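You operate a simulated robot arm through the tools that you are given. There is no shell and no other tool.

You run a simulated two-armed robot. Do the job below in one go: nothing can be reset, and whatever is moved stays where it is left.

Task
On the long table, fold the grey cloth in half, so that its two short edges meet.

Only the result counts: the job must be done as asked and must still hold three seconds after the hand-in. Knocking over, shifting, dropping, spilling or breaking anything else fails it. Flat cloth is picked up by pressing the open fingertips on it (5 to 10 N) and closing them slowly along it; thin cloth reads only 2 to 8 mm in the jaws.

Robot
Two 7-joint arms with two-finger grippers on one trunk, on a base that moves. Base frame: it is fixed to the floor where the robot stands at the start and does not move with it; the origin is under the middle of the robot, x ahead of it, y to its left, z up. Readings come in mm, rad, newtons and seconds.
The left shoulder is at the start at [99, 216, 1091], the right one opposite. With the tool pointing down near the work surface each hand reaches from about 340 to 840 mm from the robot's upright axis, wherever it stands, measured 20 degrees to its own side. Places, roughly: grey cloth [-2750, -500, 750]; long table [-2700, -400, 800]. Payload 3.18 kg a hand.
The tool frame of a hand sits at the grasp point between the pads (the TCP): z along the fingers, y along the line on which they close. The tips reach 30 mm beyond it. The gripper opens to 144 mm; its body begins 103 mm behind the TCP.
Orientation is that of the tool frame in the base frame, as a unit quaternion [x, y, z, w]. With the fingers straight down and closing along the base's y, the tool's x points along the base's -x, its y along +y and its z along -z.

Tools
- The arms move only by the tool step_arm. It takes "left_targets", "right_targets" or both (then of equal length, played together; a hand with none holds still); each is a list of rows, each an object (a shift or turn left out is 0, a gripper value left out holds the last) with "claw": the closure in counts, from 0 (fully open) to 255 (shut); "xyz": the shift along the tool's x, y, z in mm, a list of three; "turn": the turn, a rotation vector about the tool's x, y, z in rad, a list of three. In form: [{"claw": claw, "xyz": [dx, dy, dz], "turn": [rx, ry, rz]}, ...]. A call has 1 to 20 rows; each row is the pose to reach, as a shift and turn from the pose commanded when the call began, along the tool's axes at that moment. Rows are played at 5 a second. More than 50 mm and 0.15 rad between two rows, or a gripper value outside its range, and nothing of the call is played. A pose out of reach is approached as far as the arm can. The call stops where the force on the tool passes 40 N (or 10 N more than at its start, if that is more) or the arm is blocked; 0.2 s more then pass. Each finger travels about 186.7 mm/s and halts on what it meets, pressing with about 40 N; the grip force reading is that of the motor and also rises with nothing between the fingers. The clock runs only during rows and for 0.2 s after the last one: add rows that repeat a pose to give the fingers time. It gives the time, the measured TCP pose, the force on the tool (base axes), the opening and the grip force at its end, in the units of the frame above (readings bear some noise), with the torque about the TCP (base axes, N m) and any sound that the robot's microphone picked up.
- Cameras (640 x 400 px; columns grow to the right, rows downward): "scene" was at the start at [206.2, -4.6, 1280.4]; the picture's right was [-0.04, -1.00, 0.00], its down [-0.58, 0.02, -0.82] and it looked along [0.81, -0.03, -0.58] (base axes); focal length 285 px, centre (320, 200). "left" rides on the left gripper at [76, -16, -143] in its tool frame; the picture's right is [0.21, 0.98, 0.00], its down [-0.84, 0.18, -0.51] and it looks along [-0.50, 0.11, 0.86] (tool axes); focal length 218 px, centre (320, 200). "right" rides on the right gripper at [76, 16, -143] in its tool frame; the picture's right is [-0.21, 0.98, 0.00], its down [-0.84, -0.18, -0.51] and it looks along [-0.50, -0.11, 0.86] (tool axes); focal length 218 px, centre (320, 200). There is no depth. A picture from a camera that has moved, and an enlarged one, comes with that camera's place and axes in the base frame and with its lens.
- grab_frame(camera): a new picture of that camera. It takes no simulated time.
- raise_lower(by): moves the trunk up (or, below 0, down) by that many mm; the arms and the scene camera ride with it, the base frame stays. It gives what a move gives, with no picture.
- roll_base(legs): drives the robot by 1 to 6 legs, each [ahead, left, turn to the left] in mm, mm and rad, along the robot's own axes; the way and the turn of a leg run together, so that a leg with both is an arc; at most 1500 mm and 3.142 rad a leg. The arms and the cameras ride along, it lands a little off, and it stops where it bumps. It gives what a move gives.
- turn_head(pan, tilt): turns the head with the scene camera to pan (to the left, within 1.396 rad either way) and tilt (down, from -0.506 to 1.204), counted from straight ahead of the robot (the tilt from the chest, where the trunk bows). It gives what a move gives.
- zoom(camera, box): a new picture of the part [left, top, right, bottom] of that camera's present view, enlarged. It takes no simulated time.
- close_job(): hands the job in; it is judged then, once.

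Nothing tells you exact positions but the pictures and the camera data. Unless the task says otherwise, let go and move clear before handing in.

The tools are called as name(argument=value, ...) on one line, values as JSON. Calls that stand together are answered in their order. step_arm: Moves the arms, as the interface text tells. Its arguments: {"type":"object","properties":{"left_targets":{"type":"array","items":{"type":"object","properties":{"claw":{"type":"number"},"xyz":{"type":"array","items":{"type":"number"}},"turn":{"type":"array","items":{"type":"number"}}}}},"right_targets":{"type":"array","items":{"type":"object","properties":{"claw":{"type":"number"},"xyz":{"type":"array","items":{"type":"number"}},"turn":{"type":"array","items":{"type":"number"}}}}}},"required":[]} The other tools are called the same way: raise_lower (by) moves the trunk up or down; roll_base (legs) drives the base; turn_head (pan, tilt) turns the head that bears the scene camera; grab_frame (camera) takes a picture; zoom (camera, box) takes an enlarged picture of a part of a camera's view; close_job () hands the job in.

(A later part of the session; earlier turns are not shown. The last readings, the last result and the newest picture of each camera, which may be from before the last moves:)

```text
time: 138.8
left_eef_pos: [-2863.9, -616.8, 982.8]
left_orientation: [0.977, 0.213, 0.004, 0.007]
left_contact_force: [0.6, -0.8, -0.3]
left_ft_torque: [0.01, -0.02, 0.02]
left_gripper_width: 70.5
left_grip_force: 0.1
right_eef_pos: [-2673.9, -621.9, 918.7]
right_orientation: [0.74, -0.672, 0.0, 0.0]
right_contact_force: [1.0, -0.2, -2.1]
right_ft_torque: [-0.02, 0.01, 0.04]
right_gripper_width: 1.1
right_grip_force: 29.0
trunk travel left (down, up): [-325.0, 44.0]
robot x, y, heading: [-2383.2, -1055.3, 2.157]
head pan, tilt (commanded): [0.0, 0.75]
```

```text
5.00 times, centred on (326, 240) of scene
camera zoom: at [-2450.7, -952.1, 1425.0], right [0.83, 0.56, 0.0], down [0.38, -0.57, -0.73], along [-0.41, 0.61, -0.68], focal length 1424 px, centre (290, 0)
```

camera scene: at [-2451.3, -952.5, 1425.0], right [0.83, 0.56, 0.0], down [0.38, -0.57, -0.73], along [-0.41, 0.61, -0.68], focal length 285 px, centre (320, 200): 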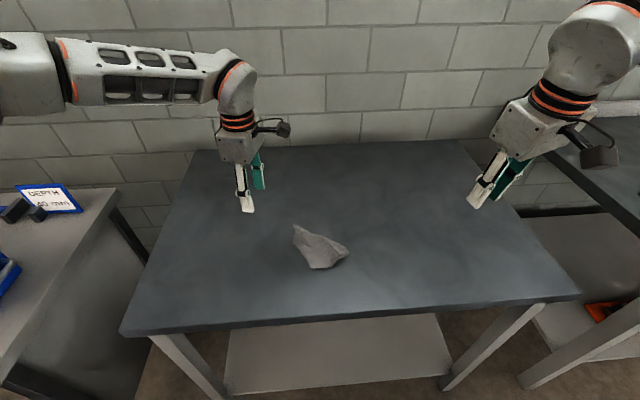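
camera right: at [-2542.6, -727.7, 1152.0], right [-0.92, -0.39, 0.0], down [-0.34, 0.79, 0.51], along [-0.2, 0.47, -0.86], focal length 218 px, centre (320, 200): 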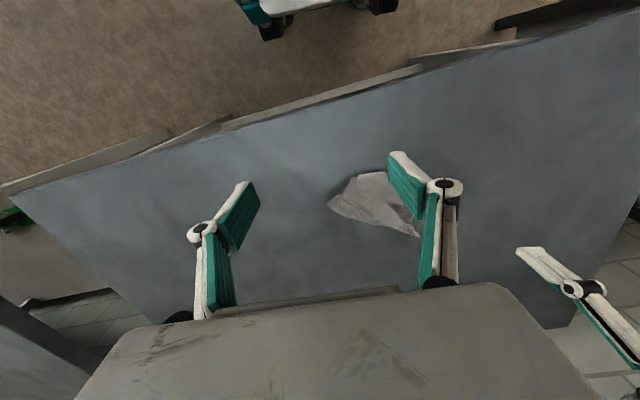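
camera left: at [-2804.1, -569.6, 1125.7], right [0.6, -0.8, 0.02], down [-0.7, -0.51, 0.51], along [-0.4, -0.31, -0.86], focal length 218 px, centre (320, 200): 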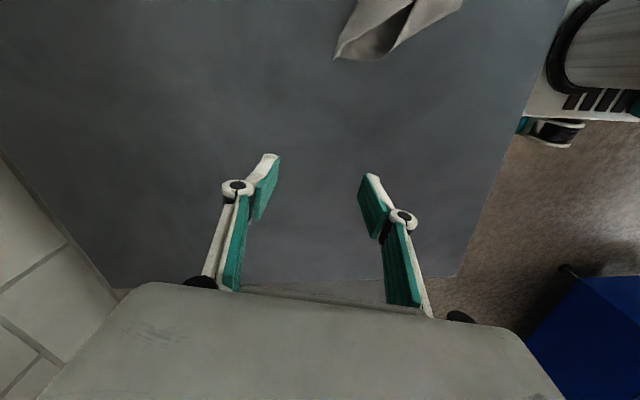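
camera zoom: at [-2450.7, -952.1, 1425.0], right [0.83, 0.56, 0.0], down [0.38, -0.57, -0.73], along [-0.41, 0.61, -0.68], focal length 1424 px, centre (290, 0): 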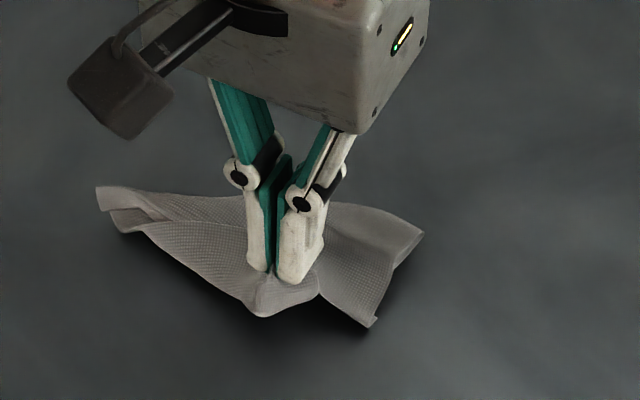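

Something is held, though it's unclear how many layers. I'll raise it high and look at how it hangs.

step_arm(right_targets=[{"xyz": [0, 0, -25]}, {"xyz": [0, 0, -55]}, {"xyz": [0, 0, -90]}, {"xyz": [0, 0, -125]}, {"xyz": [0, 0, -160]}, {"xyz": [0, 0, -190]}, {"xyz": [0, 0, -190]}])

zoom(camera="scene", box=[250, 150, 410, 290])

grab_frame(camera="left")

```text
time: 140.4
left_eef_pos: [-2863.9, -617.1, 983.4]
left_orientation: [0.977, 0.213, 0.003, 0.006]
left_contact_force: [0.0, 0.1, 0.5]
left_ft_torque: [-0.03, -0.03, -0.01]
left_gripper_width: 70.8
left_grip_force: 0.1
right_eef_pos: [-2674.1, -622.7, 1108.2]
right_orientation: [0.741, -0.672, 0.0, 0.0]
right_contact_force: [-1.3, 0.3, 0.0]
right_ft_torque: [-0.04, 0.02, -0.01]
right_gripper_width: 0.1
right_grip_force: 30.6
trunk travel left (down, up): [-325.0, 44.0]
robot x, y, heading: [-2380.1, -1055.3, 2.155]
head pan, tilt (commanded): [0.0, 0.75]
```

```text
2.86 times, centred on (330, 220) of scene
camera zoom: at [-2450.9, -951.6, 1424.9], right [0.83, 0.56, 0.0], down [0.38, -0.57, -0.73], along [-0.41, 0.61, -0.68], focal length 814 px, centre (291, 143)
```

zoom: 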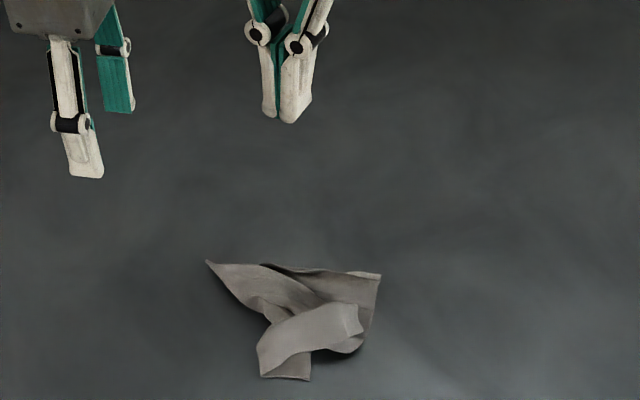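

```text
taken
camera left: at [-2803.6, -568.6, 1125.5], right [0.6, -0.8, 0.02], down [-0.7, -0.51, 0.51], along [-0.4, -0.31, -0.86], focal length 218 px, centre (320, 200)
```

left: 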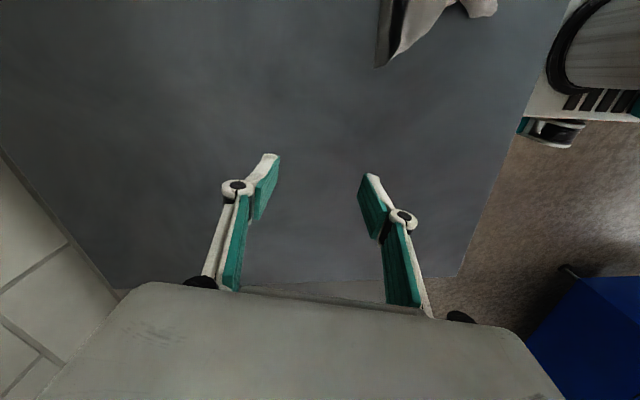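

It slipped out and dropped back onto the table in a new shape. I'll look closely.

zoom(camera="scene", box=[294, 208, 358, 252])

zoom(camera="right", box=[224, 60, 416, 200])

```text
9.09 times, centred on (326, 230) of scene
camera zoom: at [-2450.9, -951.6, 1424.9], right [0.83, 0.56, 0.0], down [0.38, -0.57, -0.73], along [-0.41, 0.61, -0.68], focal length 2590 px, centre (266, -73)
```

zoom: 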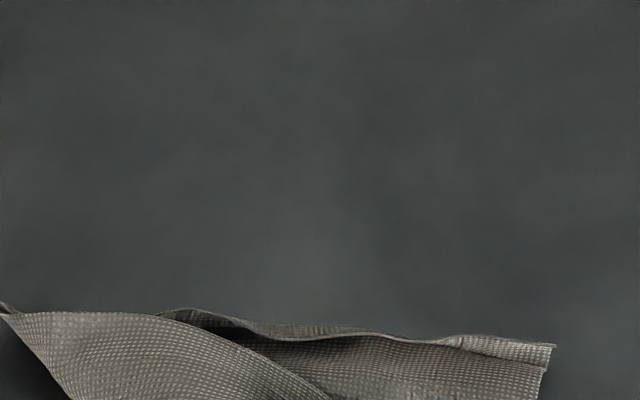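

```text
2.86 times, centred on (320, 130) of right
camera zoom: at [-2683.9, -699.8, 1249.5], right [-0.99, 0.11, 0.0], down [0.1, 0.86, 0.51], along [0.06, 0.5, -0.86], focal length 624 px, centre (320, 400)
```

zoom: 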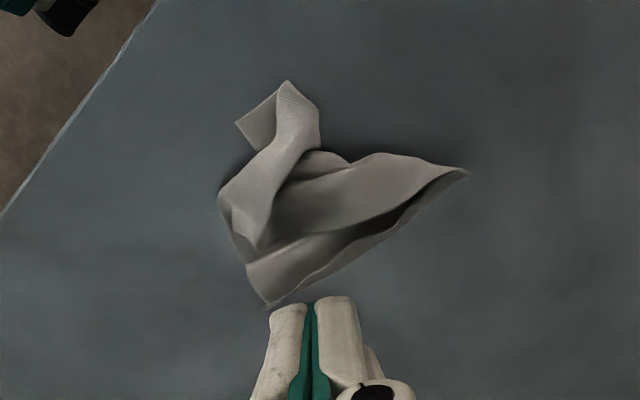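

Two corners seem to lie at the far side over bare table, about 154 mm apart. I'll zoom in to see whether they are the ends of one short edge.

zoom(camera="right", box=[290, 105, 378, 172])

zoom(camera="right", box=[280, 80, 370, 150])

zoom(camera="scene", box=[296, 234, 352, 286])

```text
5.97 times, centred on (334, 138) of right
camera zoom: at [-2683.9, -699.8, 1249.5], right [-0.99, 0.11, 0.0], down [0.1, 0.86, 0.51], along [0.06, 0.5, -0.86], focal length 1303 px, centre (236, 567)
```

zoom: 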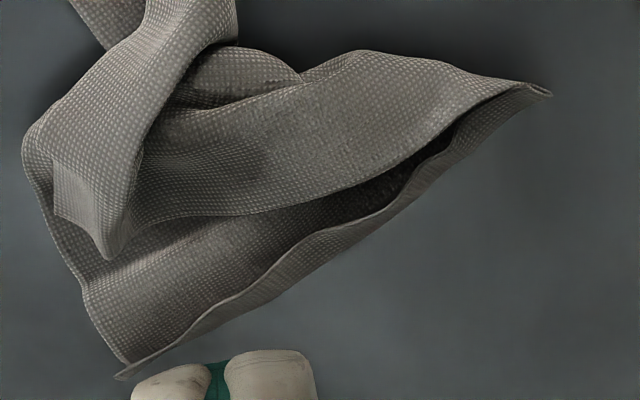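

```text
5.71 times, centred on (325, 115) of right
camera zoom: at [-2683.9, -699.8, 1249.5], right [-0.99, 0.11, 0.0], down [0.1, 0.86, 0.51], along [0.06, 0.5, -0.86], focal length 1247 px, centre (291, 686)
```

zoom: 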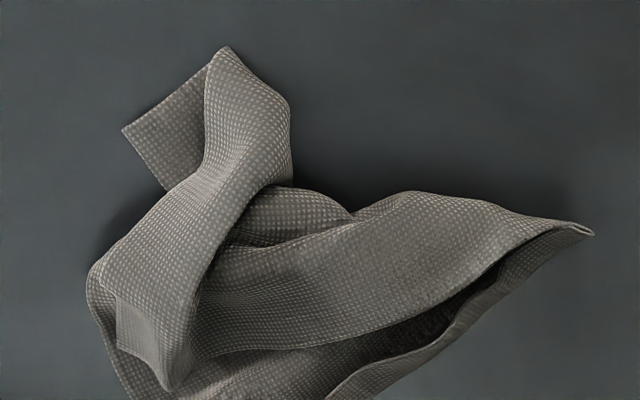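

```text
7.69 times, centred on (324, 260) of scene
camera zoom: at [-2450.9, -951.6, 1424.9], right [0.83, 0.56, 0.0], down [0.38, -0.57, -0.73], along [-0.41, 0.61, -0.68], focal length 2192 px, centre (289, -262)
```

zoom: 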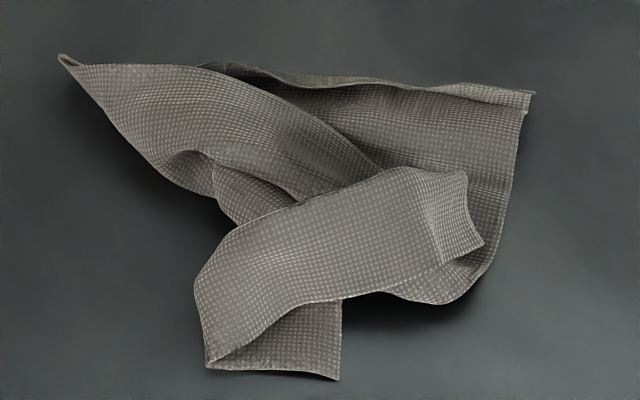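

Zooming in shows a corner tip at (573, 76) and another corner at (558, −77), joined by one straight free edge of about 155 mm, i.e. a short edge lying over bare table on its far side. I'll turn both hands so they close front-to-back with their cameras outward, ready to grip both ends of that edge.

step_arm(left_targets=[{"turn": [0, 0, 0.149]}, {"turn": [0, 0, 0.298]}, {"turn": [0, 0, 0.447]}, {"turn": [0, 0, 0.596]}, {"turn": [0, 0, 0.745]}, {"turn": [0, 0, 0.894]}, {"turn": [0, 0, 1.043]}, {"turn": [0, 0, 1.192]}, {"turn": [0, 0, 1.341]}, {"turn": [0, 0, 1.49]}, {"turn": [0, 0, 1.639]}, {"turn": [0, 0, 1.788]}, {"turn": [0, 0, 1.937]}, {"turn": [0, 0, 2.086]}, {"turn": [0, 0, 2.235]}, {"turn": [0, 0, 2.384]}, {"turn": [0, 0, 2.533]}, {"turn": [0, 0, 2.682]}, {"turn": [0, 0, 2.831]}, {"turn": [0, 0, 2.97], "claw": 198}], right_targets=[{"turn": [0, 0, -0.103], "claw": 230}, {"turn": [0, 0, -0.206], "claw": 198}, {"turn": [0, 0, -0.309]}, {"turn": [0, 0, -0.412]}, {"turn": [0, 0, -0.515]}, {"turn": [0, 0, -0.618]}, {"turn": [0, 0, -0.721]}, {"turn": [0, 0, -0.824]}, {"turn": [0, 0, -0.927]}, {"turn": [0, 0, -1.03]}, {"turn": [0, 0, -1.133]}, {"turn": [0, 0, -1.236]}, {"turn": [0, 0, -1.339]}, {"turn": [0, 0, -1.442]}, {"turn": [0, 0, -1.545]}, {"turn": [0, 0, -1.648]}, {"turn": [0, 0, -1.751]}, {"turn": [0, 0, -1.854]}, {"turn": [0, 0, -1.957]}, {"turn": [0, 0, -2.06]}])

grab_frame(camera="scene")

```text
time: 144.6
left_eef_pos: [-2826.3, -589.3, 1076.6]
left_orientation: [-0.646, 0.74, 0.177, 0.064]
left_contact_force: [0.2, -0.8, 0.2]
left_ft_torque: [0.08, -0.07, -0.04]
left_gripper_width: 32.2
left_grip_force: 0.1
left hand out of reach, approached as far as the arm can: row 12, 13, 14, 15, 16, 17, 18, 19, 20
right_eef_pos: [-2716.1, -652.1, 1138.5]
right_orientation: [0.988, -0.084, -0.13, -0.006]
right_contact_force: [-0.6, -1.1, 0.5]
right_ft_torque: [0.17, -0.14, -0.04]
right_gripper_width: 32.3
right_grip_force: 0.0
right hand out of reach, approached as far as the arm can: row 11, 12, 13, 14, 15, 16, 17, 18, 19, 20
trunk travel left (down, up): [-325.0, 44.0]
robot x, y, heading: [-2383.3, -1055.3, 2.159]
head pan, tilt (commanded): [0.0, 0.75]
```

```text
taken
camera scene: at [-2454.6, -955.2, 1425.0], right [0.83, 0.56, 0.0], down [0.38, -0.56, -0.73], along [-0.41, 0.61, -0.68], focal length 285 px, centre (320, 200)
```

scene: 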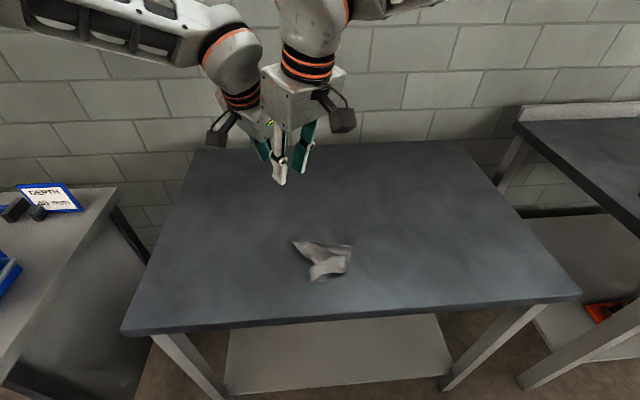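

The wrists can't turn that way (the left only yaws to its left, the right only to its right). I'll bring both hands back upright, moving the right hand out of the way first.

step_arm(right_targets=[{"turn": [0.017, 0.035, 0.116]}, {"turn": [0.034, 0.07, 0.232]}, {"turn": [0.05, 0.105, 0.348]}, {"turn": [0.066, 0.14, 0.464]}, {"turn": [0.083, 0.174, 0.58]}, {"turn": [0.099, 0.208, 0.694]}, {"turn": [0.1152, 0.2422, 0.8063]}, {"turn": [0.1152, 0.2422, 0.8063]}])

```text
time: 146.0
left_eef_pos: [-2830.9, -584.3, 1080.0]
left_orientation: [-0.649, 0.736, 0.18, 0.064]
left_contact_force: [-0.2, 0.4, -0.4]
left_ft_torque: [-0.02, -0.01, 0.01]
left_gripper_width: 32.3
left_grip_force: 0.0
right_eef_pos: [-2710.4, -652.0, 1134.8]
right_orientation: [0.919, -0.395, -0.021, 0.0]
right_contact_force: [-0.2, -0.6, 0.9]
right_ft_torque: [-0.01, -0.01, 0.03]
right_gripper_width: 32.1
right_grip_force: 0.1
trunk travel left (down, up): [-325.0, 44.0]
robot x, y, heading: [-2380.4, -1054.2, 2.163]
head pan, tilt (commanded): [0.0, 0.75]
stopped in row 6 (right hand): the force on the tool passed its limit at 54 N (the readings are from after the stop); the commanded pose is now the measured one
```

The right hand touched something, likely the left hand. I'll look before moving further.

grab_frame(camera="scene")

grab_frame(camera="right")

grab_frame(camera="left")

```text
taken
camera scene: at [-2451.0, -951.9, 1425.0], right [0.83, 0.56, 0.0], down [0.38, -0.57, -0.73], along [-0.41, 0.61, -0.68], focal length 285 px, centre (320, 200)
```

scene: 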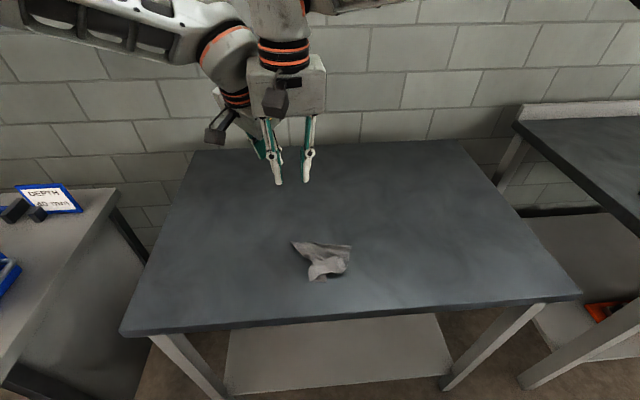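

```text
taken
camera right: at [-2664.8, -720.7, 1273.4], right [-0.85, -0.52, 0.03], down [-0.43, 0.73, 0.54], along [-0.3, 0.45, -0.84], focal length 218 px, centre (320, 200)
```

right: 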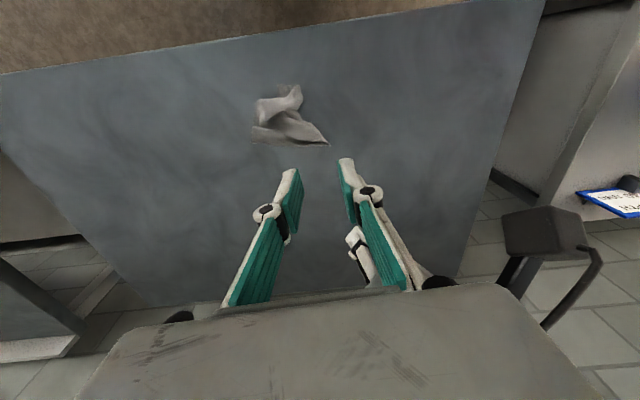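

```text
taken
camera left: at [-2807.4, -706.3, 1183.7], right [-0.99, -0.11, 0.11], down [0.02, 0.63, 0.78], along [-0.15, 0.77, -0.62], focal length 218 px, centre (320, 200)
```

left: 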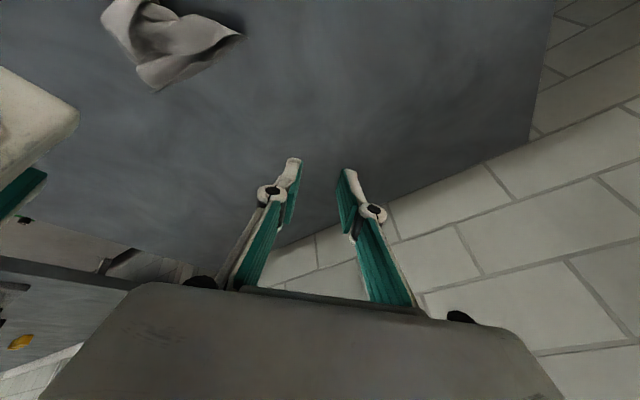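

The hands are right next to each other. I'll move the right hand away to the right and nearer.

step_arm(right_targets=[{"xyz": [8, -15, 0]}, {"xyz": [20, -40, 0]}, {"xyz": [30, -75, 0]}, {"xyz": [35, -115, 0]}, {"xyz": [40, -155, 0], "turn": [0, 0.03, 0.08]}, {"xyz": [40, -190, 0], "turn": [0, 0.04, 0.168]}, {"xyz": [40, -190, 0], "turn": [0, 0.04, 0.168]}])

grab_frame(camera="scene")

```text
time: 147.6
left_eef_pos: [-2830.6, -584.8, 1079.4]
left_orientation: [-0.65, 0.736, 0.179, 0.063]
left_contact_force: [0.7, -0.1, -1.2]
left_ft_torque: [-0.02, -0.02, 0.01]
left_gripper_width: 32.3
left_grip_force: 0.1
right_eef_pos: [-2545.3, -550.2, 1131.7]
right_orientation: [0.882, -0.471, -0.003, 0.009]
right_contact_force: [-0.9, -0.1, -0.5]
right_ft_torque: [0.03, -0.04, 0.01]
right_gripper_width: 32.1
right_grip_force: 0.0
trunk travel left (down, up): [-325.0, 44.0]
robot x, y, heading: [-2382.9, -1054.8, 2.161]
head pan, tilt (commanded): [0.0, 0.75]
```

```text
taken
camera scene: at [-2451.6, -952.4, 1425.0], right [0.83, 0.56, 0.0], down [0.38, -0.57, -0.73], along [-0.41, 0.61, -0.68], focal length 285 px, centre (320, 200)
```

scene: 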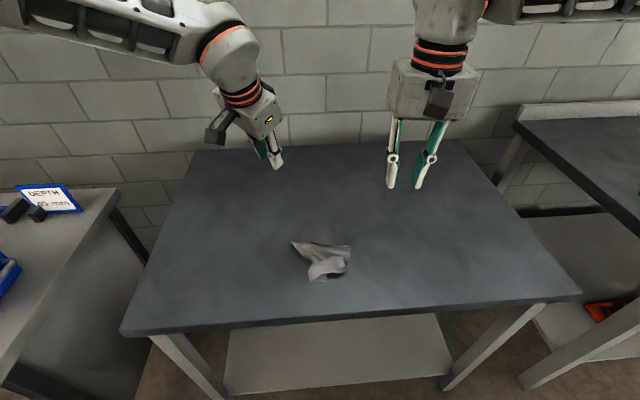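

The right hand is clear and upright. Now I'll bring the left hand back upright while moving it nearer and lower.

step_arm(left_targets=[{"xyz": [12.5, -6.1, 6.7], "turn": [0.0084, 0.0551, -0.1007]}, {"xyz": [25, -12.2, 13.5], "turn": [0.0169, 0.1101, -0.2014]}, {"xyz": [37.5, -18.3, 20.2], "turn": [0.0253, 0.1652, -0.3021]}, {"xyz": [50, -24.3, 27], "turn": [0.0337, 0.2203, -0.4028]}, {"xyz": [62.5, -30.4, 33.7], "turn": [0.0421, 0.2754, -0.5035]}, {"xyz": [75, -36.5, 40.5], "turn": [0.0506, 0.3304, -0.6042]}, {"xyz": [87.5, -42.6, 47.2], "turn": [0.059, 0.3855, -0.7049]}, {"xyz": [87.5, -42.6, 47.2], "turn": [0.059, 0.3855, -0.7049]}])

```text
time: 149.4
left_eef_pos: [-2807.0, -654.5, 998.6]
left_orientation: [0.882, -0.471, 0.0, 0.0]
left_contact_force: [-0.1, -0.3, 0.7]
left_ft_torque: [0.02, 0.02, -0.02]
left_gripper_width: 32.2
left_grip_force: 0.0
right_eef_pos: [-2544.3, -550.3, 1132.3]
right_orientation: [0.882, -0.47, -0.004, 0.011]
right_contact_force: [0.0, -0.3, 0.3]
right_ft_torque: [0.01, 0.04, -0.01]
right_gripper_width: 32.2
right_grip_force: 0.0
trunk travel left (down, up): [-325.0, 44.0]
robot x, y, heading: [-2381.1, -1054.4, 2.163]
head pan, tilt (commanded): [0.0, 0.75]
```

Both hands are upright now. I'll turn the left hand 1.45 rad to its left and the right hand 1.45 rad to its right, leaning each outward, and bring them down over the two ends of the far edge.

step_arm(left_targets=[{"xyz": [0, 0, 3], "turn": [0.0217, 0.0245, -0.1305]}, {"xyz": [0, 0, 6], "turn": [0.0435, 0.0491, -0.261]}, {"xyz": [0, 0, 9], "turn": [0.0652, 0.0736, -0.3915]}, {"xyz": [0, 0, 12], "turn": [0.0869, 0.0982, -0.5221]}, {"xyz": [1, 0, 15], "turn": [0.1086, 0.1227, -0.6526]}, {"xyz": [1, 0, 18], "turn": [0.1304, 0.1473, -0.7831]}, {"xyz": [1, 0, 22], "turn": [0.1521, 0.1718, -0.9136]}, {"xyz": [2, 0, 26], "turn": [0.1738, 0.1964, -1.0441]}, {"xyz": [2, 0, 30], "turn": [0.1955, 0.2209, -1.1747]}, {"xyz": [2, 0, 35], "turn": [0.2173, 0.2455, -1.3052]}, {"xyz": [3, 0, 40], "turn": [0.239, 0.27, -1.4357]}, {"xyz": [3, -25, 45], "turn": [0.239, 0.27, -1.4357]}, {"xyz": [3, -48, 50], "turn": [0.239, 0.27, -1.4357]}, {"xyz": [3, -68, 55], "turn": [0.239, 0.27, -1.4357]}, {"xyz": [3, -68, 55], "turn": [0.239, 0.27, -1.4357]}], right_targets=[{"xyz": [-4, 0, 15], "turn": [-0.0217, 0.0245, 0.1305]}, {"xyz": [-8, 0, 30], "turn": [-0.0435, 0.0491, 0.261]}, {"xyz": [-12, 0, 45], "turn": [-0.0652, 0.0736, 0.3915]}, {"xyz": [-16, 0, 60], "turn": [-0.0869, 0.0982, 0.5221]}, {"xyz": [-20, 0, 75], "turn": [-0.1086, 0.1227, 0.6526]}, {"xyz": [-24, 0, 90], "turn": [-0.1304, 0.1473, 0.7831]}, {"xyz": [-28, 0, 105], "turn": [-0.1521, 0.1718, 0.9136]}, {"xyz": [-32, 0, 120], "turn": [-0.1738, 0.1964, 1.0441]}, {"xyz": [-36, 0, 137], "turn": [-0.1955, 0.2209, 1.1747]}, {"xyz": [-39.6, 0, 155], "turn": [-0.2173, 0.2455, 1.3052]}, {"xyz": [-39.6, 0, 170], "turn": [-0.239, 0.27, 1.4357]}, {"xyz": [-39.6, 28, 180], "turn": [-0.239, 0.27, 1.4357]}, {"xyz": [-39.6, 55, 186], "turn": [-0.239, 0.27, 1.4357]}, {"xyz": [-39.6, 79, 189], "turn": [-0.239, 0.27, 1.4357]}, {"xyz": [-39.6, 79, 189], "turn": [-0.239, 0.27, 1.4357]}])

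grab_frame(camera="scene")

grab_frame(camera="left")

grab_frame(camera="right")

```text
time: 152.6
left_eef_pos: [-2748.9, -618.4, 944.0]
left_orientation: [0.96, 0.229, 0.16, -0.04]
left_contact_force: [0.4, 0.2, 0.6]
left_ft_torque: [0.0, 0.02, 0.01]
left_gripper_width: 32.2
left_grip_force: 0.1
right_eef_pos: [-2635.5, -563.3, 942.8]
right_orientation: [-0.342, 0.923, -0.061, -0.165]
right_contact_force: [-0.8, -0.9, -0.5]
right_ft_torque: [0.04, 0.01, -0.01]
right_gripper_width: 32.4
right_grip_force: 0.1
trunk travel left (down, up): [-325.0, 44.0]
robot x, y, heading: [-2381.4, -1053.2, 2.163]
head pan, tilt (commanded): [0.0, 0.75]
```

```text
taken
camera scene: at [-2450.4, -952.1, 1425.0], right [0.83, 0.56, 0.0], down [0.38, -0.57, -0.73], along [-0.41, 0.61, -0.68], focal length 285 px, centre (320, 200)
```

scene: 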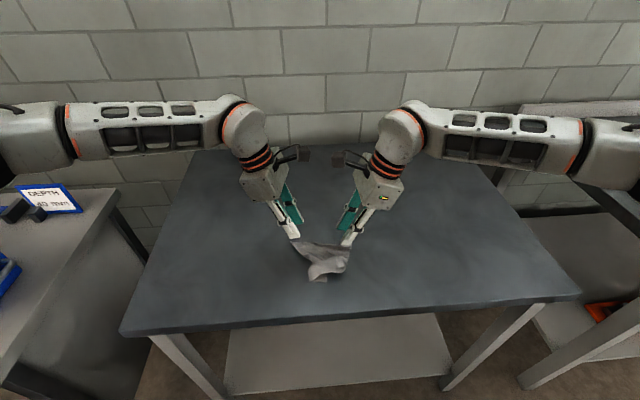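

```text
taken
camera left: at [-2734.6, -591.4, 1104.1], right [0.62, -0.78, 0.07], down [-0.78, -0.59, 0.21], along [-0.12, -0.18, -0.98], focal length 218 px, centre (320, 200)
```

left: 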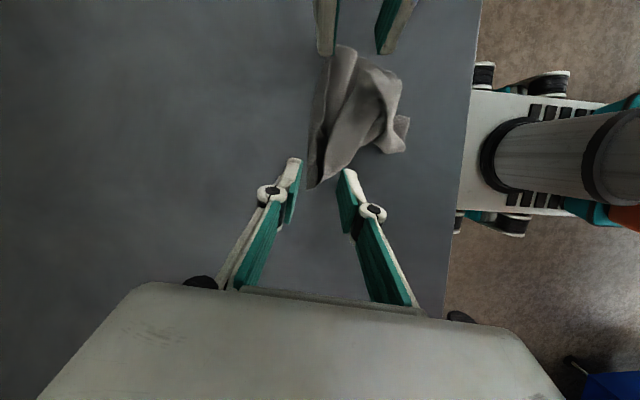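

```text
taken
camera right: at [-2663.4, -566.0, 1101.9], right [-0.49, 0.87, -0.07], down [0.85, 0.49, 0.19], along [0.2, 0.03, -0.98], focal length 218 px, centre (320, 200)
```

right: 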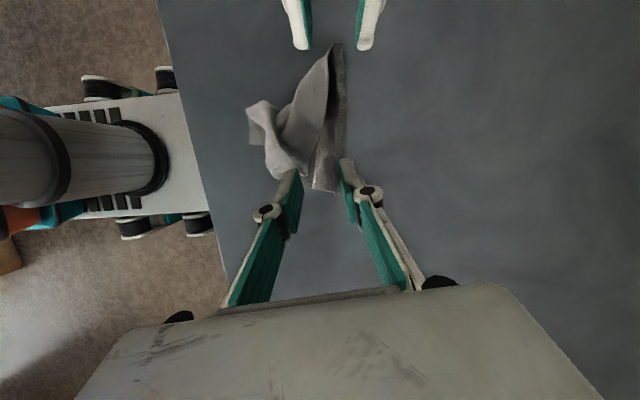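

Now the hands face each other symmetrically, one at each end of the edge, with cameras clear. I'll zoom in to check the jaw placement on each corner.

zoom(camera="left", box=[256, 110, 384, 210])

zoom(camera="right", box=[256, 110, 384, 210])

```text
4.00 times, centred on (320, 160) of left
camera zoom: at [-2734.6, -591.4, 1104.1], right [0.62, -0.78, 0.07], down [-0.78, -0.59, 0.21], along [-0.12, -0.18, -0.98], focal length 873 px, centre (320, 360)
```

zoom: 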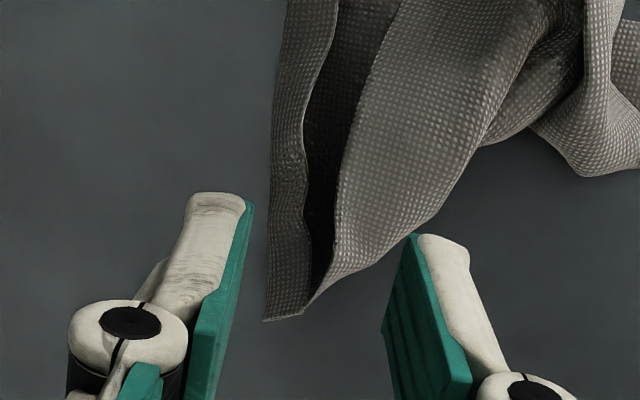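

```text
4.00 times, centred on (320, 160) of right
camera zoom: at [-2663.4, -566.0, 1101.9], right [-0.49, 0.87, -0.07], down [0.85, 0.49, 0.19], along [0.2, 0.03, -0.98], focal length 873 px, centre (320, 360)
```

zoom: 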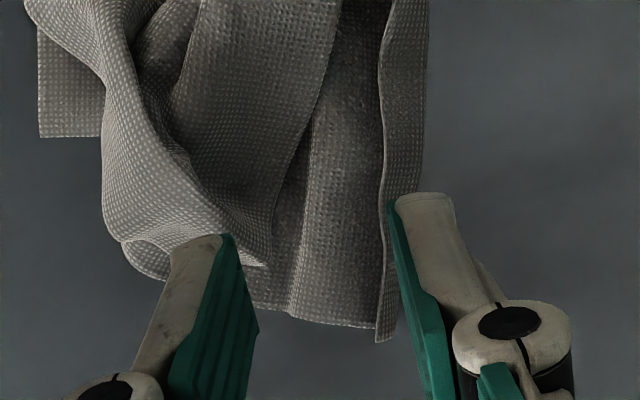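

I can see the edge: its margin is curled up about 12 mm, with the corner tips where I want them. I'll lower both hands straight down to just above the cloth, shifting the right hand 10 mm farther so its outer finger clears the edge.

step_arm(left_targets=[{"xyz": [-4.5, 0, 13]}, {"xyz": [-9, 0, 26]}, {"xyz": [-13.4, 0, 39]}, {"xyz": [-17.2, 0, 50]}, {"xyz": [-17.2, 0, 50]}], right_targets=[{"xyz": [-4.5, 4, 13]}, {"xyz": [-9, 7, 26]}, {"xyz": [-13.4, 10, 39]}, {"xyz": [-17.2, 10, 50]}, {"xyz": [-17.2, 10, 50]}])

zoom(camera="left", box=[256, 110, 384, 210])

zoom(camera="right", box=[256, 110, 384, 210])

```text
time: 153.8
left_eef_pos: [-2748.3, -617.7, 893.1]
left_orientation: [0.96, 0.228, 0.16, -0.039]
left_contact_force: [-0.3, 0.7, 0.4]
left_ft_torque: [0.0, 0.01, 0.03]
left_gripper_width: 32.3
left_grip_force: 0.1
right_eef_pos: [-2642.4, -556.1, 891.1]
right_orientation: [-0.342, 0.923, -0.062, -0.163]
right_contact_force: [-0.6, -0.2, 0.3]
right_ft_torque: [-0.02, -0.02, 0.01]
right_gripper_width: 32.2
right_grip_force: 0.1
trunk travel left (down, up): [-325.0, 44.0]
robot x, y, heading: [-2380.2, -1056.1, 2.16]
head pan, tilt (commanded): [0.0, 0.75]
```

```text
4.00 times, centred on (320, 160) of left
camera zoom: at [-2734.7, -591.6, 1051.7], right [0.62, -0.78, 0.07], down [-0.78, -0.59, 0.21], along [-0.12, -0.18, -0.98], focal length 873 px, centre (320, 360)
```

zoom: 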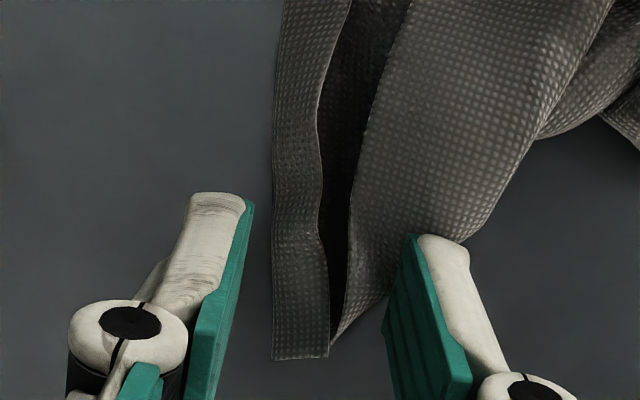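

```text
4.00 times, centred on (320, 160) of right
camera zoom: at [-2671.6, -559.1, 1048.4], right [-0.49, 0.87, -0.07], down [0.85, 0.49, 0.19], along [0.2, 0.03, -0.98], focal length 873 px, centre (320, 360)
```

zoom: 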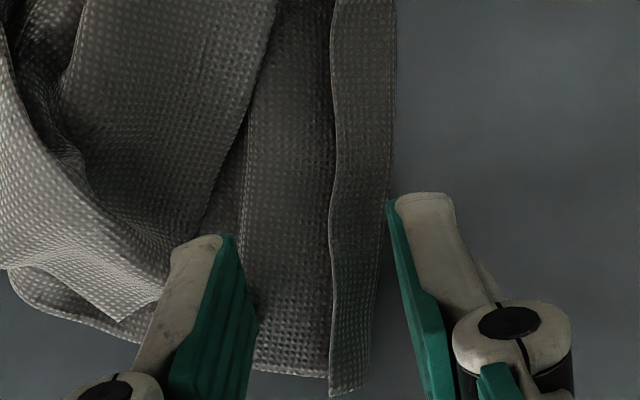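

Both jaws straddle the curled edge nicely. I'll go down in small steps to contact.

step_arm(left_targets=[{"xyz": [-1, 0, 3]}, {"xyz": [-2, 0, 6]}, {"xyz": [-2.6, 0, 8]}, {"xyz": [-2.6, 0, 8]}], right_targets=[{"xyz": [-1, 0, 3]}, {"xyz": [-2, 0, 6]}, {"xyz": [-2.3, 0, 7]}, {"xyz": [-2.3, 0, 7]}])

```text
time: 154.8
left_eef_pos: [-2749.6, -618.0, 883.4]
left_orientation: [0.96, 0.229, 0.159, -0.039]
left_contact_force: [0.3, -0.3, -0.2]
left_ft_torque: [0.04, -0.01, -0.03]
left_gripper_width: 32.3
left_grip_force: 0.0
right_eef_pos: [-2642.6, -556.4, 882.9]
right_orientation: [-0.342, 0.923, -0.061, -0.165]
right_contact_force: [-0.5, 0.3, 1.8]
right_ft_torque: [-0.03, -0.01, 0.0]
right_gripper_width: 31.9
right_grip_force: 0.0
trunk travel left (down, up): [-325.0, 44.0]
robot x, y, heading: [-2383.0, -1050.4, 2.163]
head pan, tilt (commanded): [0.0, 0.75]
```

step_arm(left_targets=[{"xyz": [-0.4, 0, 1.2]}, {"xyz": [-0.7, 0, 2.2]}, {"xyz": [-0.7, 0, 2.2]}], right_targets=[{"xyz": [-0.1, 0, 0.4]}, {"xyz": [-0.2, 0, 0.7]}, {"xyz": [-0.2, 0, 0.7]}])

```text
time: 155.6
left_eef_pos: [-2750.5, -617.3, 882.2]
left_orientation: [0.96, 0.228, 0.16, -0.039]
left_contact_force: [-1.6, -1.2, 5.6]
left_ft_torque: [-0.11, -0.01, -0.02]
left_gripper_width: 32.6
left_grip_force: 0.1
right_eef_pos: [-2644.0, -557.3, 883.4]
right_orientation: [-0.343, 0.923, -0.061, -0.164]
right_contact_force: [0.0, 1.9, 6.6]
right_ft_torque: [-0.08, -0.1, 0.04]
right_gripper_width: 31.4
right_grip_force: 0.1
trunk travel left (down, up): [-325.0, 44.0]
robot x, y, heading: [-2383.8, -1059.8, 2.166]
head pan, tilt (commanded): [0.0, 0.75]
```

Both press at about 6 N. I'll close both together slowly and lift as soon as they clamp.

step_arm(left_targets=[{"claw": 202}, {"claw": 206}, {"claw": 210}, {"xyz": [0, 0, 0.1], "claw": 214}, {"xyz": [0, 0, 0.15], "claw": 218}, {"xyz": [0, 0, 0.2], "claw": 222}, {"xyz": [0, 0, 0.25], "claw": 226}, {"xyz": [0, 0, 0.3], "claw": 230}, {"xyz": [0, 0, 0.3], "claw": 234}, {"xyz": [0, 0, 0.35], "claw": 238}, {"xyz": [0, 0, 0.4], "claw": 242}, {"xyz": [0, 0, 0.4], "claw": 246}, {"xyz": [0, 0, 0.4], "claw": 250}, {"xyz": [0.3, 0, -0.9], "claw": 252}, {"xyz": [1.6, 0, -4.7], "claw": 252}, {"xyz": [3.6, 0, -10.4], "claw": 252}, {"xyz": [5.8, 0, -17], "claw": 252}, {"xyz": [8.4, 0, -24.6], "claw": 252}], right_targets=[{"claw": 202}, {"claw": 206}, {"claw": 210}, {"xyz": [0, 0, 0.1], "claw": 214}, {"xyz": [0, 0, 0.15], "claw": 218}, {"xyz": [0, 0, 0.2], "claw": 222}, {"xyz": [0, 0, 0.25], "claw": 226}, {"xyz": [0, 0, 0.3], "claw": 230}, {"xyz": [0, 0, 0.3], "claw": 234}, {"xyz": [0, 0, 0.35], "claw": 238}, {"xyz": [0, 0, 0.4], "claw": 242}, {"xyz": [0, 0, 0.4], "claw": 246}, {"xyz": [0, 0, 0.4], "claw": 250}, {"xyz": [0.3, 0, -0.9], "claw": 252}, {"xyz": [1.6, 0, -4.7], "claw": 252}, {"xyz": [3.6, 0, -10.4], "claw": 252}, {"xyz": [5.8, 0, -17], "claw": 252}, {"xyz": [8.4, 0, -24.6], "claw": 252}])

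grab_frame(camera="left")

grab_frame(camera="right")

zoom(camera="scene", box=[260, 190, 388, 290])

```text
time: 159.4
left_eef_pos: [-2749.6, -619.0, 906.4]
left_orientation: [0.959, 0.23, 0.159, -0.038]
left_contact_force: [-0.3, 0.4, -2.0]
left_ft_torque: [-0.05, -0.02, 0.01]
left_gripper_width: 5.4
left_grip_force: 44.7
right_eef_pos: [-2642.4, -555.8, 908.8]
right_orientation: [-0.343, 0.923, -0.061, -0.163]
right_contact_force: [-0.8, -0.9, 1.2]
right_ft_torque: [0.04, -0.09, 0.02]
right_gripper_width: 5.5
right_grip_force: 46.7
trunk travel left (down, up): [-325.0, 44.0]
robot x, y, heading: [-2384.7, -1051.8, 2.158]
head pan, tilt (commanded): [0.0, 0.75]
```

```text
taken
camera left: at [-2735.0, -591.9, 1066.6], right [0.62, -0.78, 0.07], down [-0.78, -0.59, 0.21], along [-0.12, -0.18, -0.98], focal length 218 px, centre (320, 200)
```

left: 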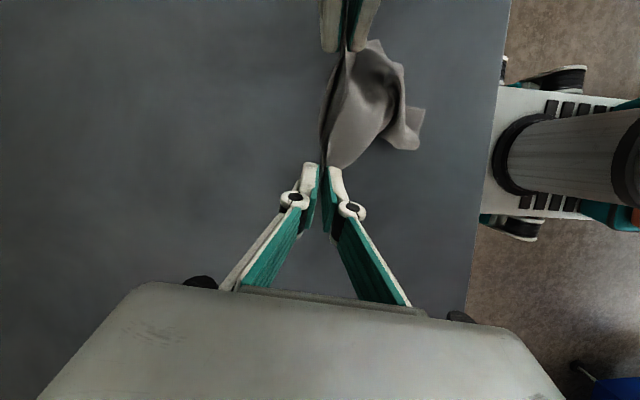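

```text
taken
camera right: at [-2671.1, -558.8, 1067.3], right [-0.49, 0.87, -0.07], down [0.85, 0.49, 0.19], along [0.2, 0.03, -0.98], focal length 218 px, centre (320, 200)
```

right: 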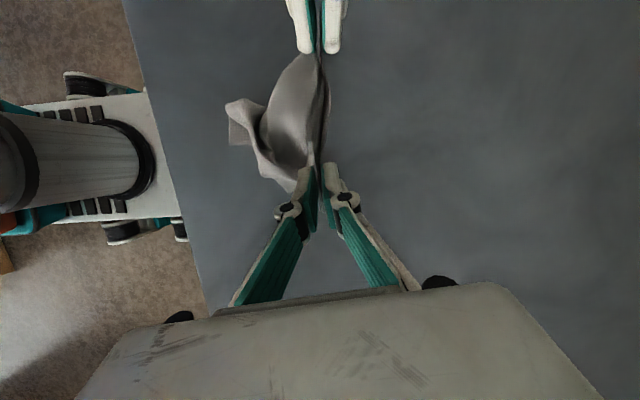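

```text
4.00 times, centred on (324, 240) of scene
camera zoom: at [-2450.6, -952.1, 1425.0], right [0.83, 0.56, 0.0], down [0.38, -0.57, -0.73], along [-0.41, 0.61, -0.68], focal length 1140 px, centre (304, 40)
```

zoom: 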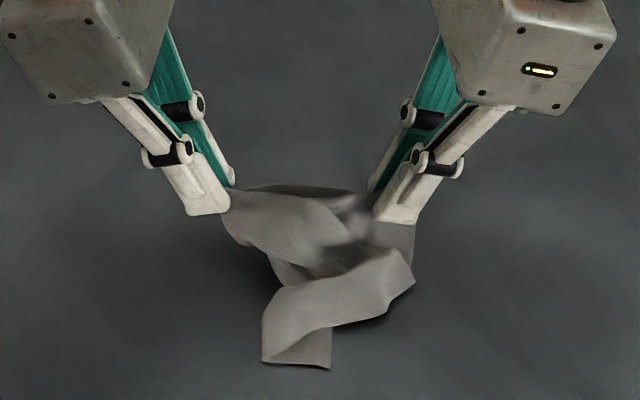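

Both hands hold the edge firmly. I'll lift both by 150 mm so the cloth hangs from this edge and opens under its own weight.

step_arm(left_targets=[{"xyz": [6, 0, -20]}, {"xyz": [12.5, 0, -42]}, {"xyz": [20, 0, -66]}, {"xyz": [28, 0, -91]}, {"xyz": [36, 0, -117]}, {"xyz": [44, 0, -143.5]}], right_targets=[{"xyz": [6, 0, -20]}, {"xyz": [12.5, 0, -42]}, {"xyz": [20, 0, -66]}, {"xyz": [28, 0, -91]}, {"xyz": [36, 0, -117]}, {"xyz": [44, 0, -143.5]}])

grab_frame(camera="scene")

zoom(camera="scene", box=[240, 140, 400, 280])

```text
time: 160.8
left_eef_pos: [-2753.9, -620.8, 1057.4]
left_orientation: [0.96, 0.229, 0.159, -0.039]
left_contact_force: [0.9, -0.8, -0.7]
left_ft_torque: [-0.02, 0.03, 0.03]
left_gripper_width: 6.6
left_grip_force: 36.2
right_eef_pos: [-2635.6, -553.7, 1058.3]
right_orientation: [-0.343, 0.923, -0.062, -0.163]
right_contact_force: [0.2, -0.3, -0.4]
right_ft_torque: [-0.16, -0.16, 0.06]
right_gripper_width: 7.1
right_grip_force: 37.8
trunk travel left (down, up): [-325.0, 44.0]
robot x, y, heading: [-2378.2, -1048.6, 2.158]
head pan, tilt (commanded): [0.0, 0.75]
```

```text
taken
camera scene: at [-2450.3, -952.8, 1425.1], right [0.83, 0.56, 0.0], down [0.38, -0.57, -0.73], along [-0.41, 0.61, -0.68], focal length 285 px, centre (320, 200)
```

scene: 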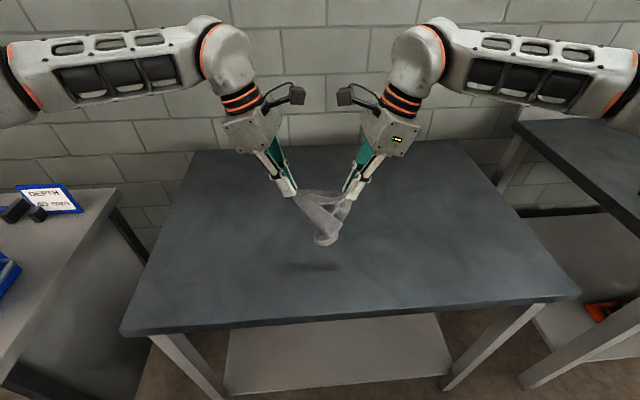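

```text
2.86 times, centred on (320, 210) of scene
camera zoom: at [-2450.3, -952.8, 1425.1], right [0.83, 0.56, 0.0], down [0.38, -0.57, -0.73], along [-0.41, 0.61, -0.68], focal length 814 px, centre (320, 171)
```

zoom: 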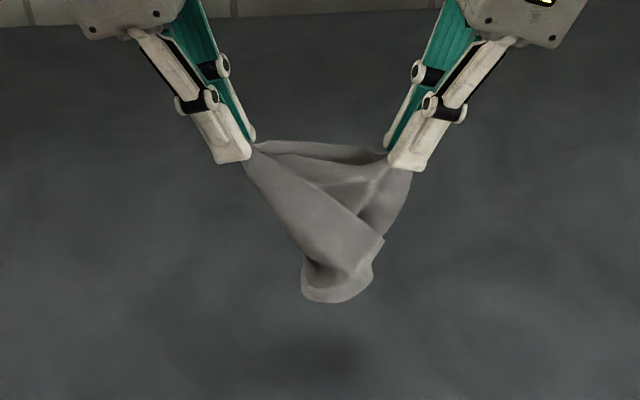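

The cloth hangs from both hands but its lower part is still wrapped. I'll zoom in from different cameras.

zoom(camera="scene", box=[280, 180, 360, 250])

zoom(camera="left", box=[270, 20, 430, 180])

zoom(camera="right", box=[210, 20, 370, 190])

```text
5.71 times, centred on (320, 215) of scene
camera zoom: at [-2450.3, -952.8, 1425.1], right [0.83, 0.56, 0.0], down [0.38, -0.57, -0.73], along [-0.41, 0.61, -0.68], focal length 1628 px, centre (320, 114)
```

zoom: 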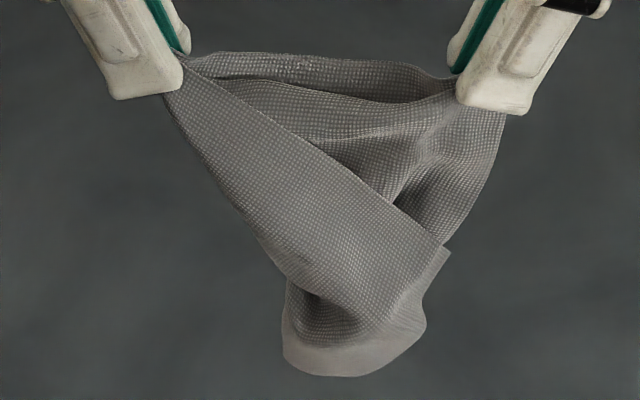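

```text
2.50 times, centred on (350, 100) of left
camera zoom: at [-2738.9, -594.9, 1217.4], right [0.62, -0.78, 0.07], down [-0.78, -0.59, 0.21], along [-0.12, -0.18, -0.98], focal length 546 px, centre (245, 450)
```

zoom: 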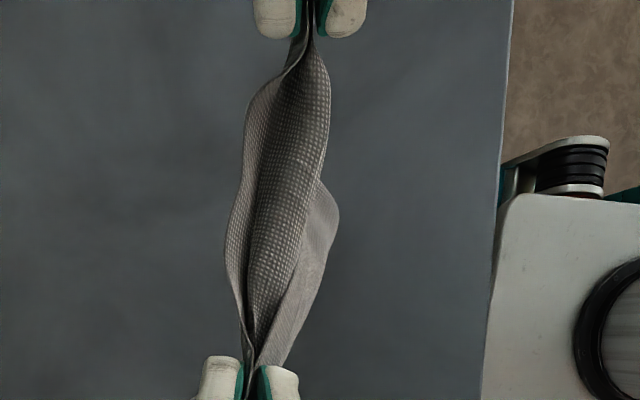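

```text
2.35 times, centred on (290, 105) of right
camera zoom: at [-2664.8, -555.4, 1217.3], right [-0.49, 0.87, -0.07], down [0.85, 0.49, 0.19], along [0.2, 0.03, -0.98], focal length 514 px, centre (391, 424)
```

zoom: 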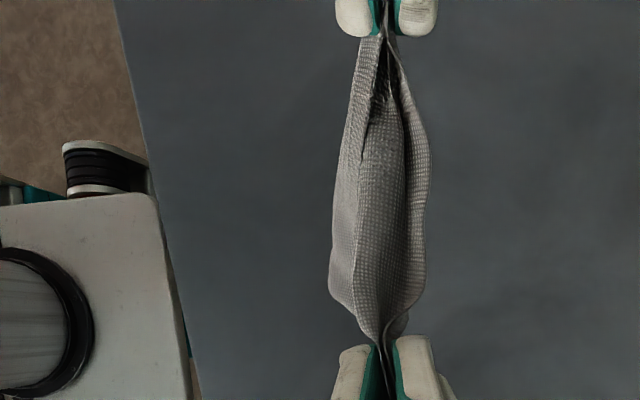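

The cloth's lower edge is folded up in front, with one lower corner near the right side. I'll give a few quick vertical shakes to let it fall open.

step_arm(left_targets=[{"xyz": [-14, 0, 42]}, {"xyz": [0, 0, 0]}, {"xyz": [-14, 0, 42]}, {"xyz": [0, 0, 0]}, {"xyz": [-14, 0, 42]}, {"xyz": [0, 0, 0]}], right_targets=[{"xyz": [-14, 0, 42]}, {"xyz": [0, 0, 0]}, {"xyz": [-14, 0, 42]}, {"xyz": [0, 0, 0]}, {"xyz": [-14, 0, 42]}, {"xyz": [0, 0, 0]}])

zoom(camera="scene", box=[260, 170, 380, 275])

```text
time: 162.2
left_eef_pos: [-2751.1, -623.1, 1059.4]
left_orientation: [0.96, 0.228, 0.159, -0.04]
left_contact_force: [1.6, 0.4, -0.6]
left_ft_torque: [0.01, 0.12, 0.03]
left_gripper_width: 7.0
left_grip_force: 40.6
right_eef_pos: [-2633.1, -555.5, 1060.3]
right_orientation: [-0.343, 0.923, -0.061, -0.165]
right_contact_force: [0.1, 0.4, 0.4]
right_ft_torque: [0.14, 0.0, -0.03]
right_gripper_width: 7.3
right_grip_force: 36.3
trunk travel left (down, up): [-325.0, 44.0]
robot x, y, heading: [-2384.6, -1056.1, 2.158]
head pan, tilt (commanded): [0.0, 0.75]
```

```text
3.81 times, centred on (320, 222) of scene
camera zoom: at [-2447.8, -956.2, 1425.8], right [0.83, 0.56, 0.0], down [0.38, -0.56, -0.73], along [-0.41, 0.61, -0.68], focal length 1085 px, centre (320, 114)
```

zoom: 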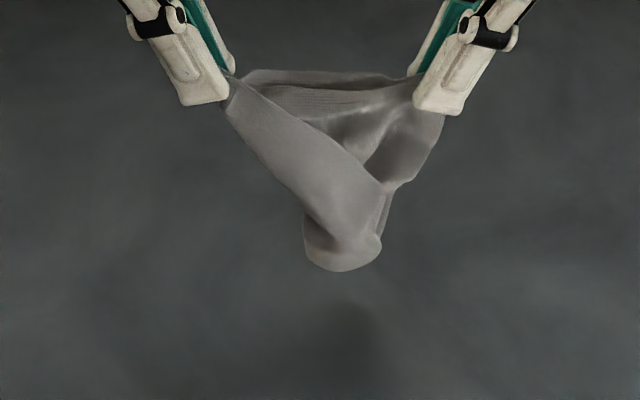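

The fold in the lower part stays put. I'll lay the cloth down front face up by touching its lower loop to the table and lowering the hands while moving them away from me, so the folded-up part ends on top where I can reach it.

step_arm(left_targets=[{"xyz": [-1.9, 19.9, 13.1]}, {"xyz": [-4.1, 39.7, 27.1]}, {"xyz": [-6.1, 59.6, 40.2]}, {"xyz": [-11.5, 54.6, 54.2]}, {"xyz": [-18.2, 44.7, 69.9]}, {"xyz": [-26.4, 29.8, 88.2]}, {"xyz": [-34.9, 11.9, 106.4]}, {"xyz": [-43.7, -7.9, 124.6]}, {"xyz": [-51.8, -27.8, 140.8]}, {"xyz": [-58.3, -41.7, 154.5]}, {"xyz": [-61.8, -49.6, 161.7]}], right_targets=[{"xyz": [-1.9, -19.9, 13.1]}, {"xyz": [-4.1, -39.7, 27.1]}, {"xyz": [-6.1, -59.6, 40.2]}, {"xyz": [-11.5, -54.6, 54.2]}, {"xyz": [-18.2, -44.7, 69.9]}, {"xyz": [-26.4, -29.8, 88.2]}, {"xyz": [-34.9, -11.9, 106.4]}, {"xyz": [-43.7, 7.9, 124.6]}, {"xyz": [-51.8, 27.8, 140.8]}, {"xyz": [-58.3, 41.7, 154.5]}, {"xyz": [-61.8, 49.6, 161.7]}])

zoom(camera="scene", box=[260, 180, 380, 285])

grab_frame(camera="left")

grab_frame(camera="right")

```text
time: 164.6
left_eef_pos: [-2781.3, -578.6, 883.1]
left_orientation: [0.96, 0.229, 0.159, -0.038]
left_contact_force: [-0.1, -0.8, 0.7]
left_ft_torque: [-0.02, 0.0, -0.05]
left_gripper_width: 2.3
left_grip_force: 32.1
right_eef_pos: [-2667.0, -510.6, 883.8]
right_orientation: [-0.342, 0.923, -0.06, -0.164]
right_contact_force: [-3.5, 3.1, 0.3]
right_ft_torque: [0.04, 0.08, -0.04]
right_gripper_width: 0.6
right_grip_force: 28.8
trunk travel left (down, up): [-325.0, 44.0]
robot x, y, heading: [-2383.0, -1054.9, 2.16]
head pan, tilt (commanded): [0.0, 0.75]
```

```text
3.81 times, centred on (320, 232) of scene
camera zoom: at [-2450.9, -951.7, 1425.0], right [0.83, 0.56, 0.0], down [0.38, -0.57, -0.73], along [-0.41, 0.61, -0.68], focal length 1085 px, centre (320, 76)
```

zoom: 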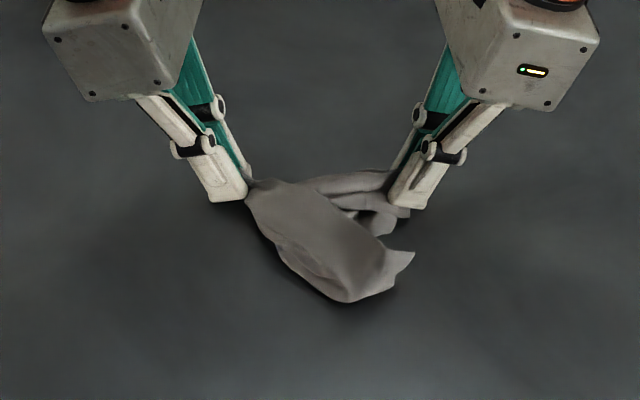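

```text
taken
camera left: at [-2767.1, -552.0, 1043.9], right [0.62, -0.78, 0.07], down [-0.78, -0.59, 0.21], along [-0.12, -0.18, -0.98], focal length 218 px, centre (320, 200)
```

left: 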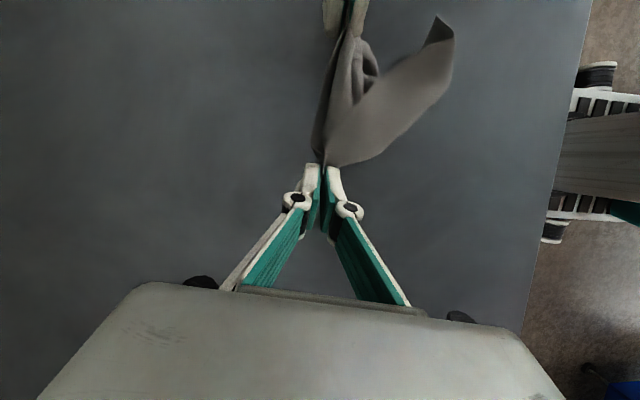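

```text
taken
camera right: at [-2695.8, -513.5, 1043.4], right [-0.49, 0.87, -0.07], down [0.85, 0.49, 0.19], along [0.2, 0.03, -0.98], focal length 218 px, centre (320, 200)
```

right: 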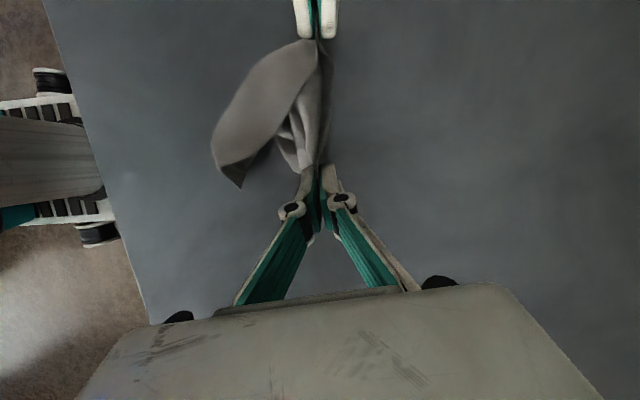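

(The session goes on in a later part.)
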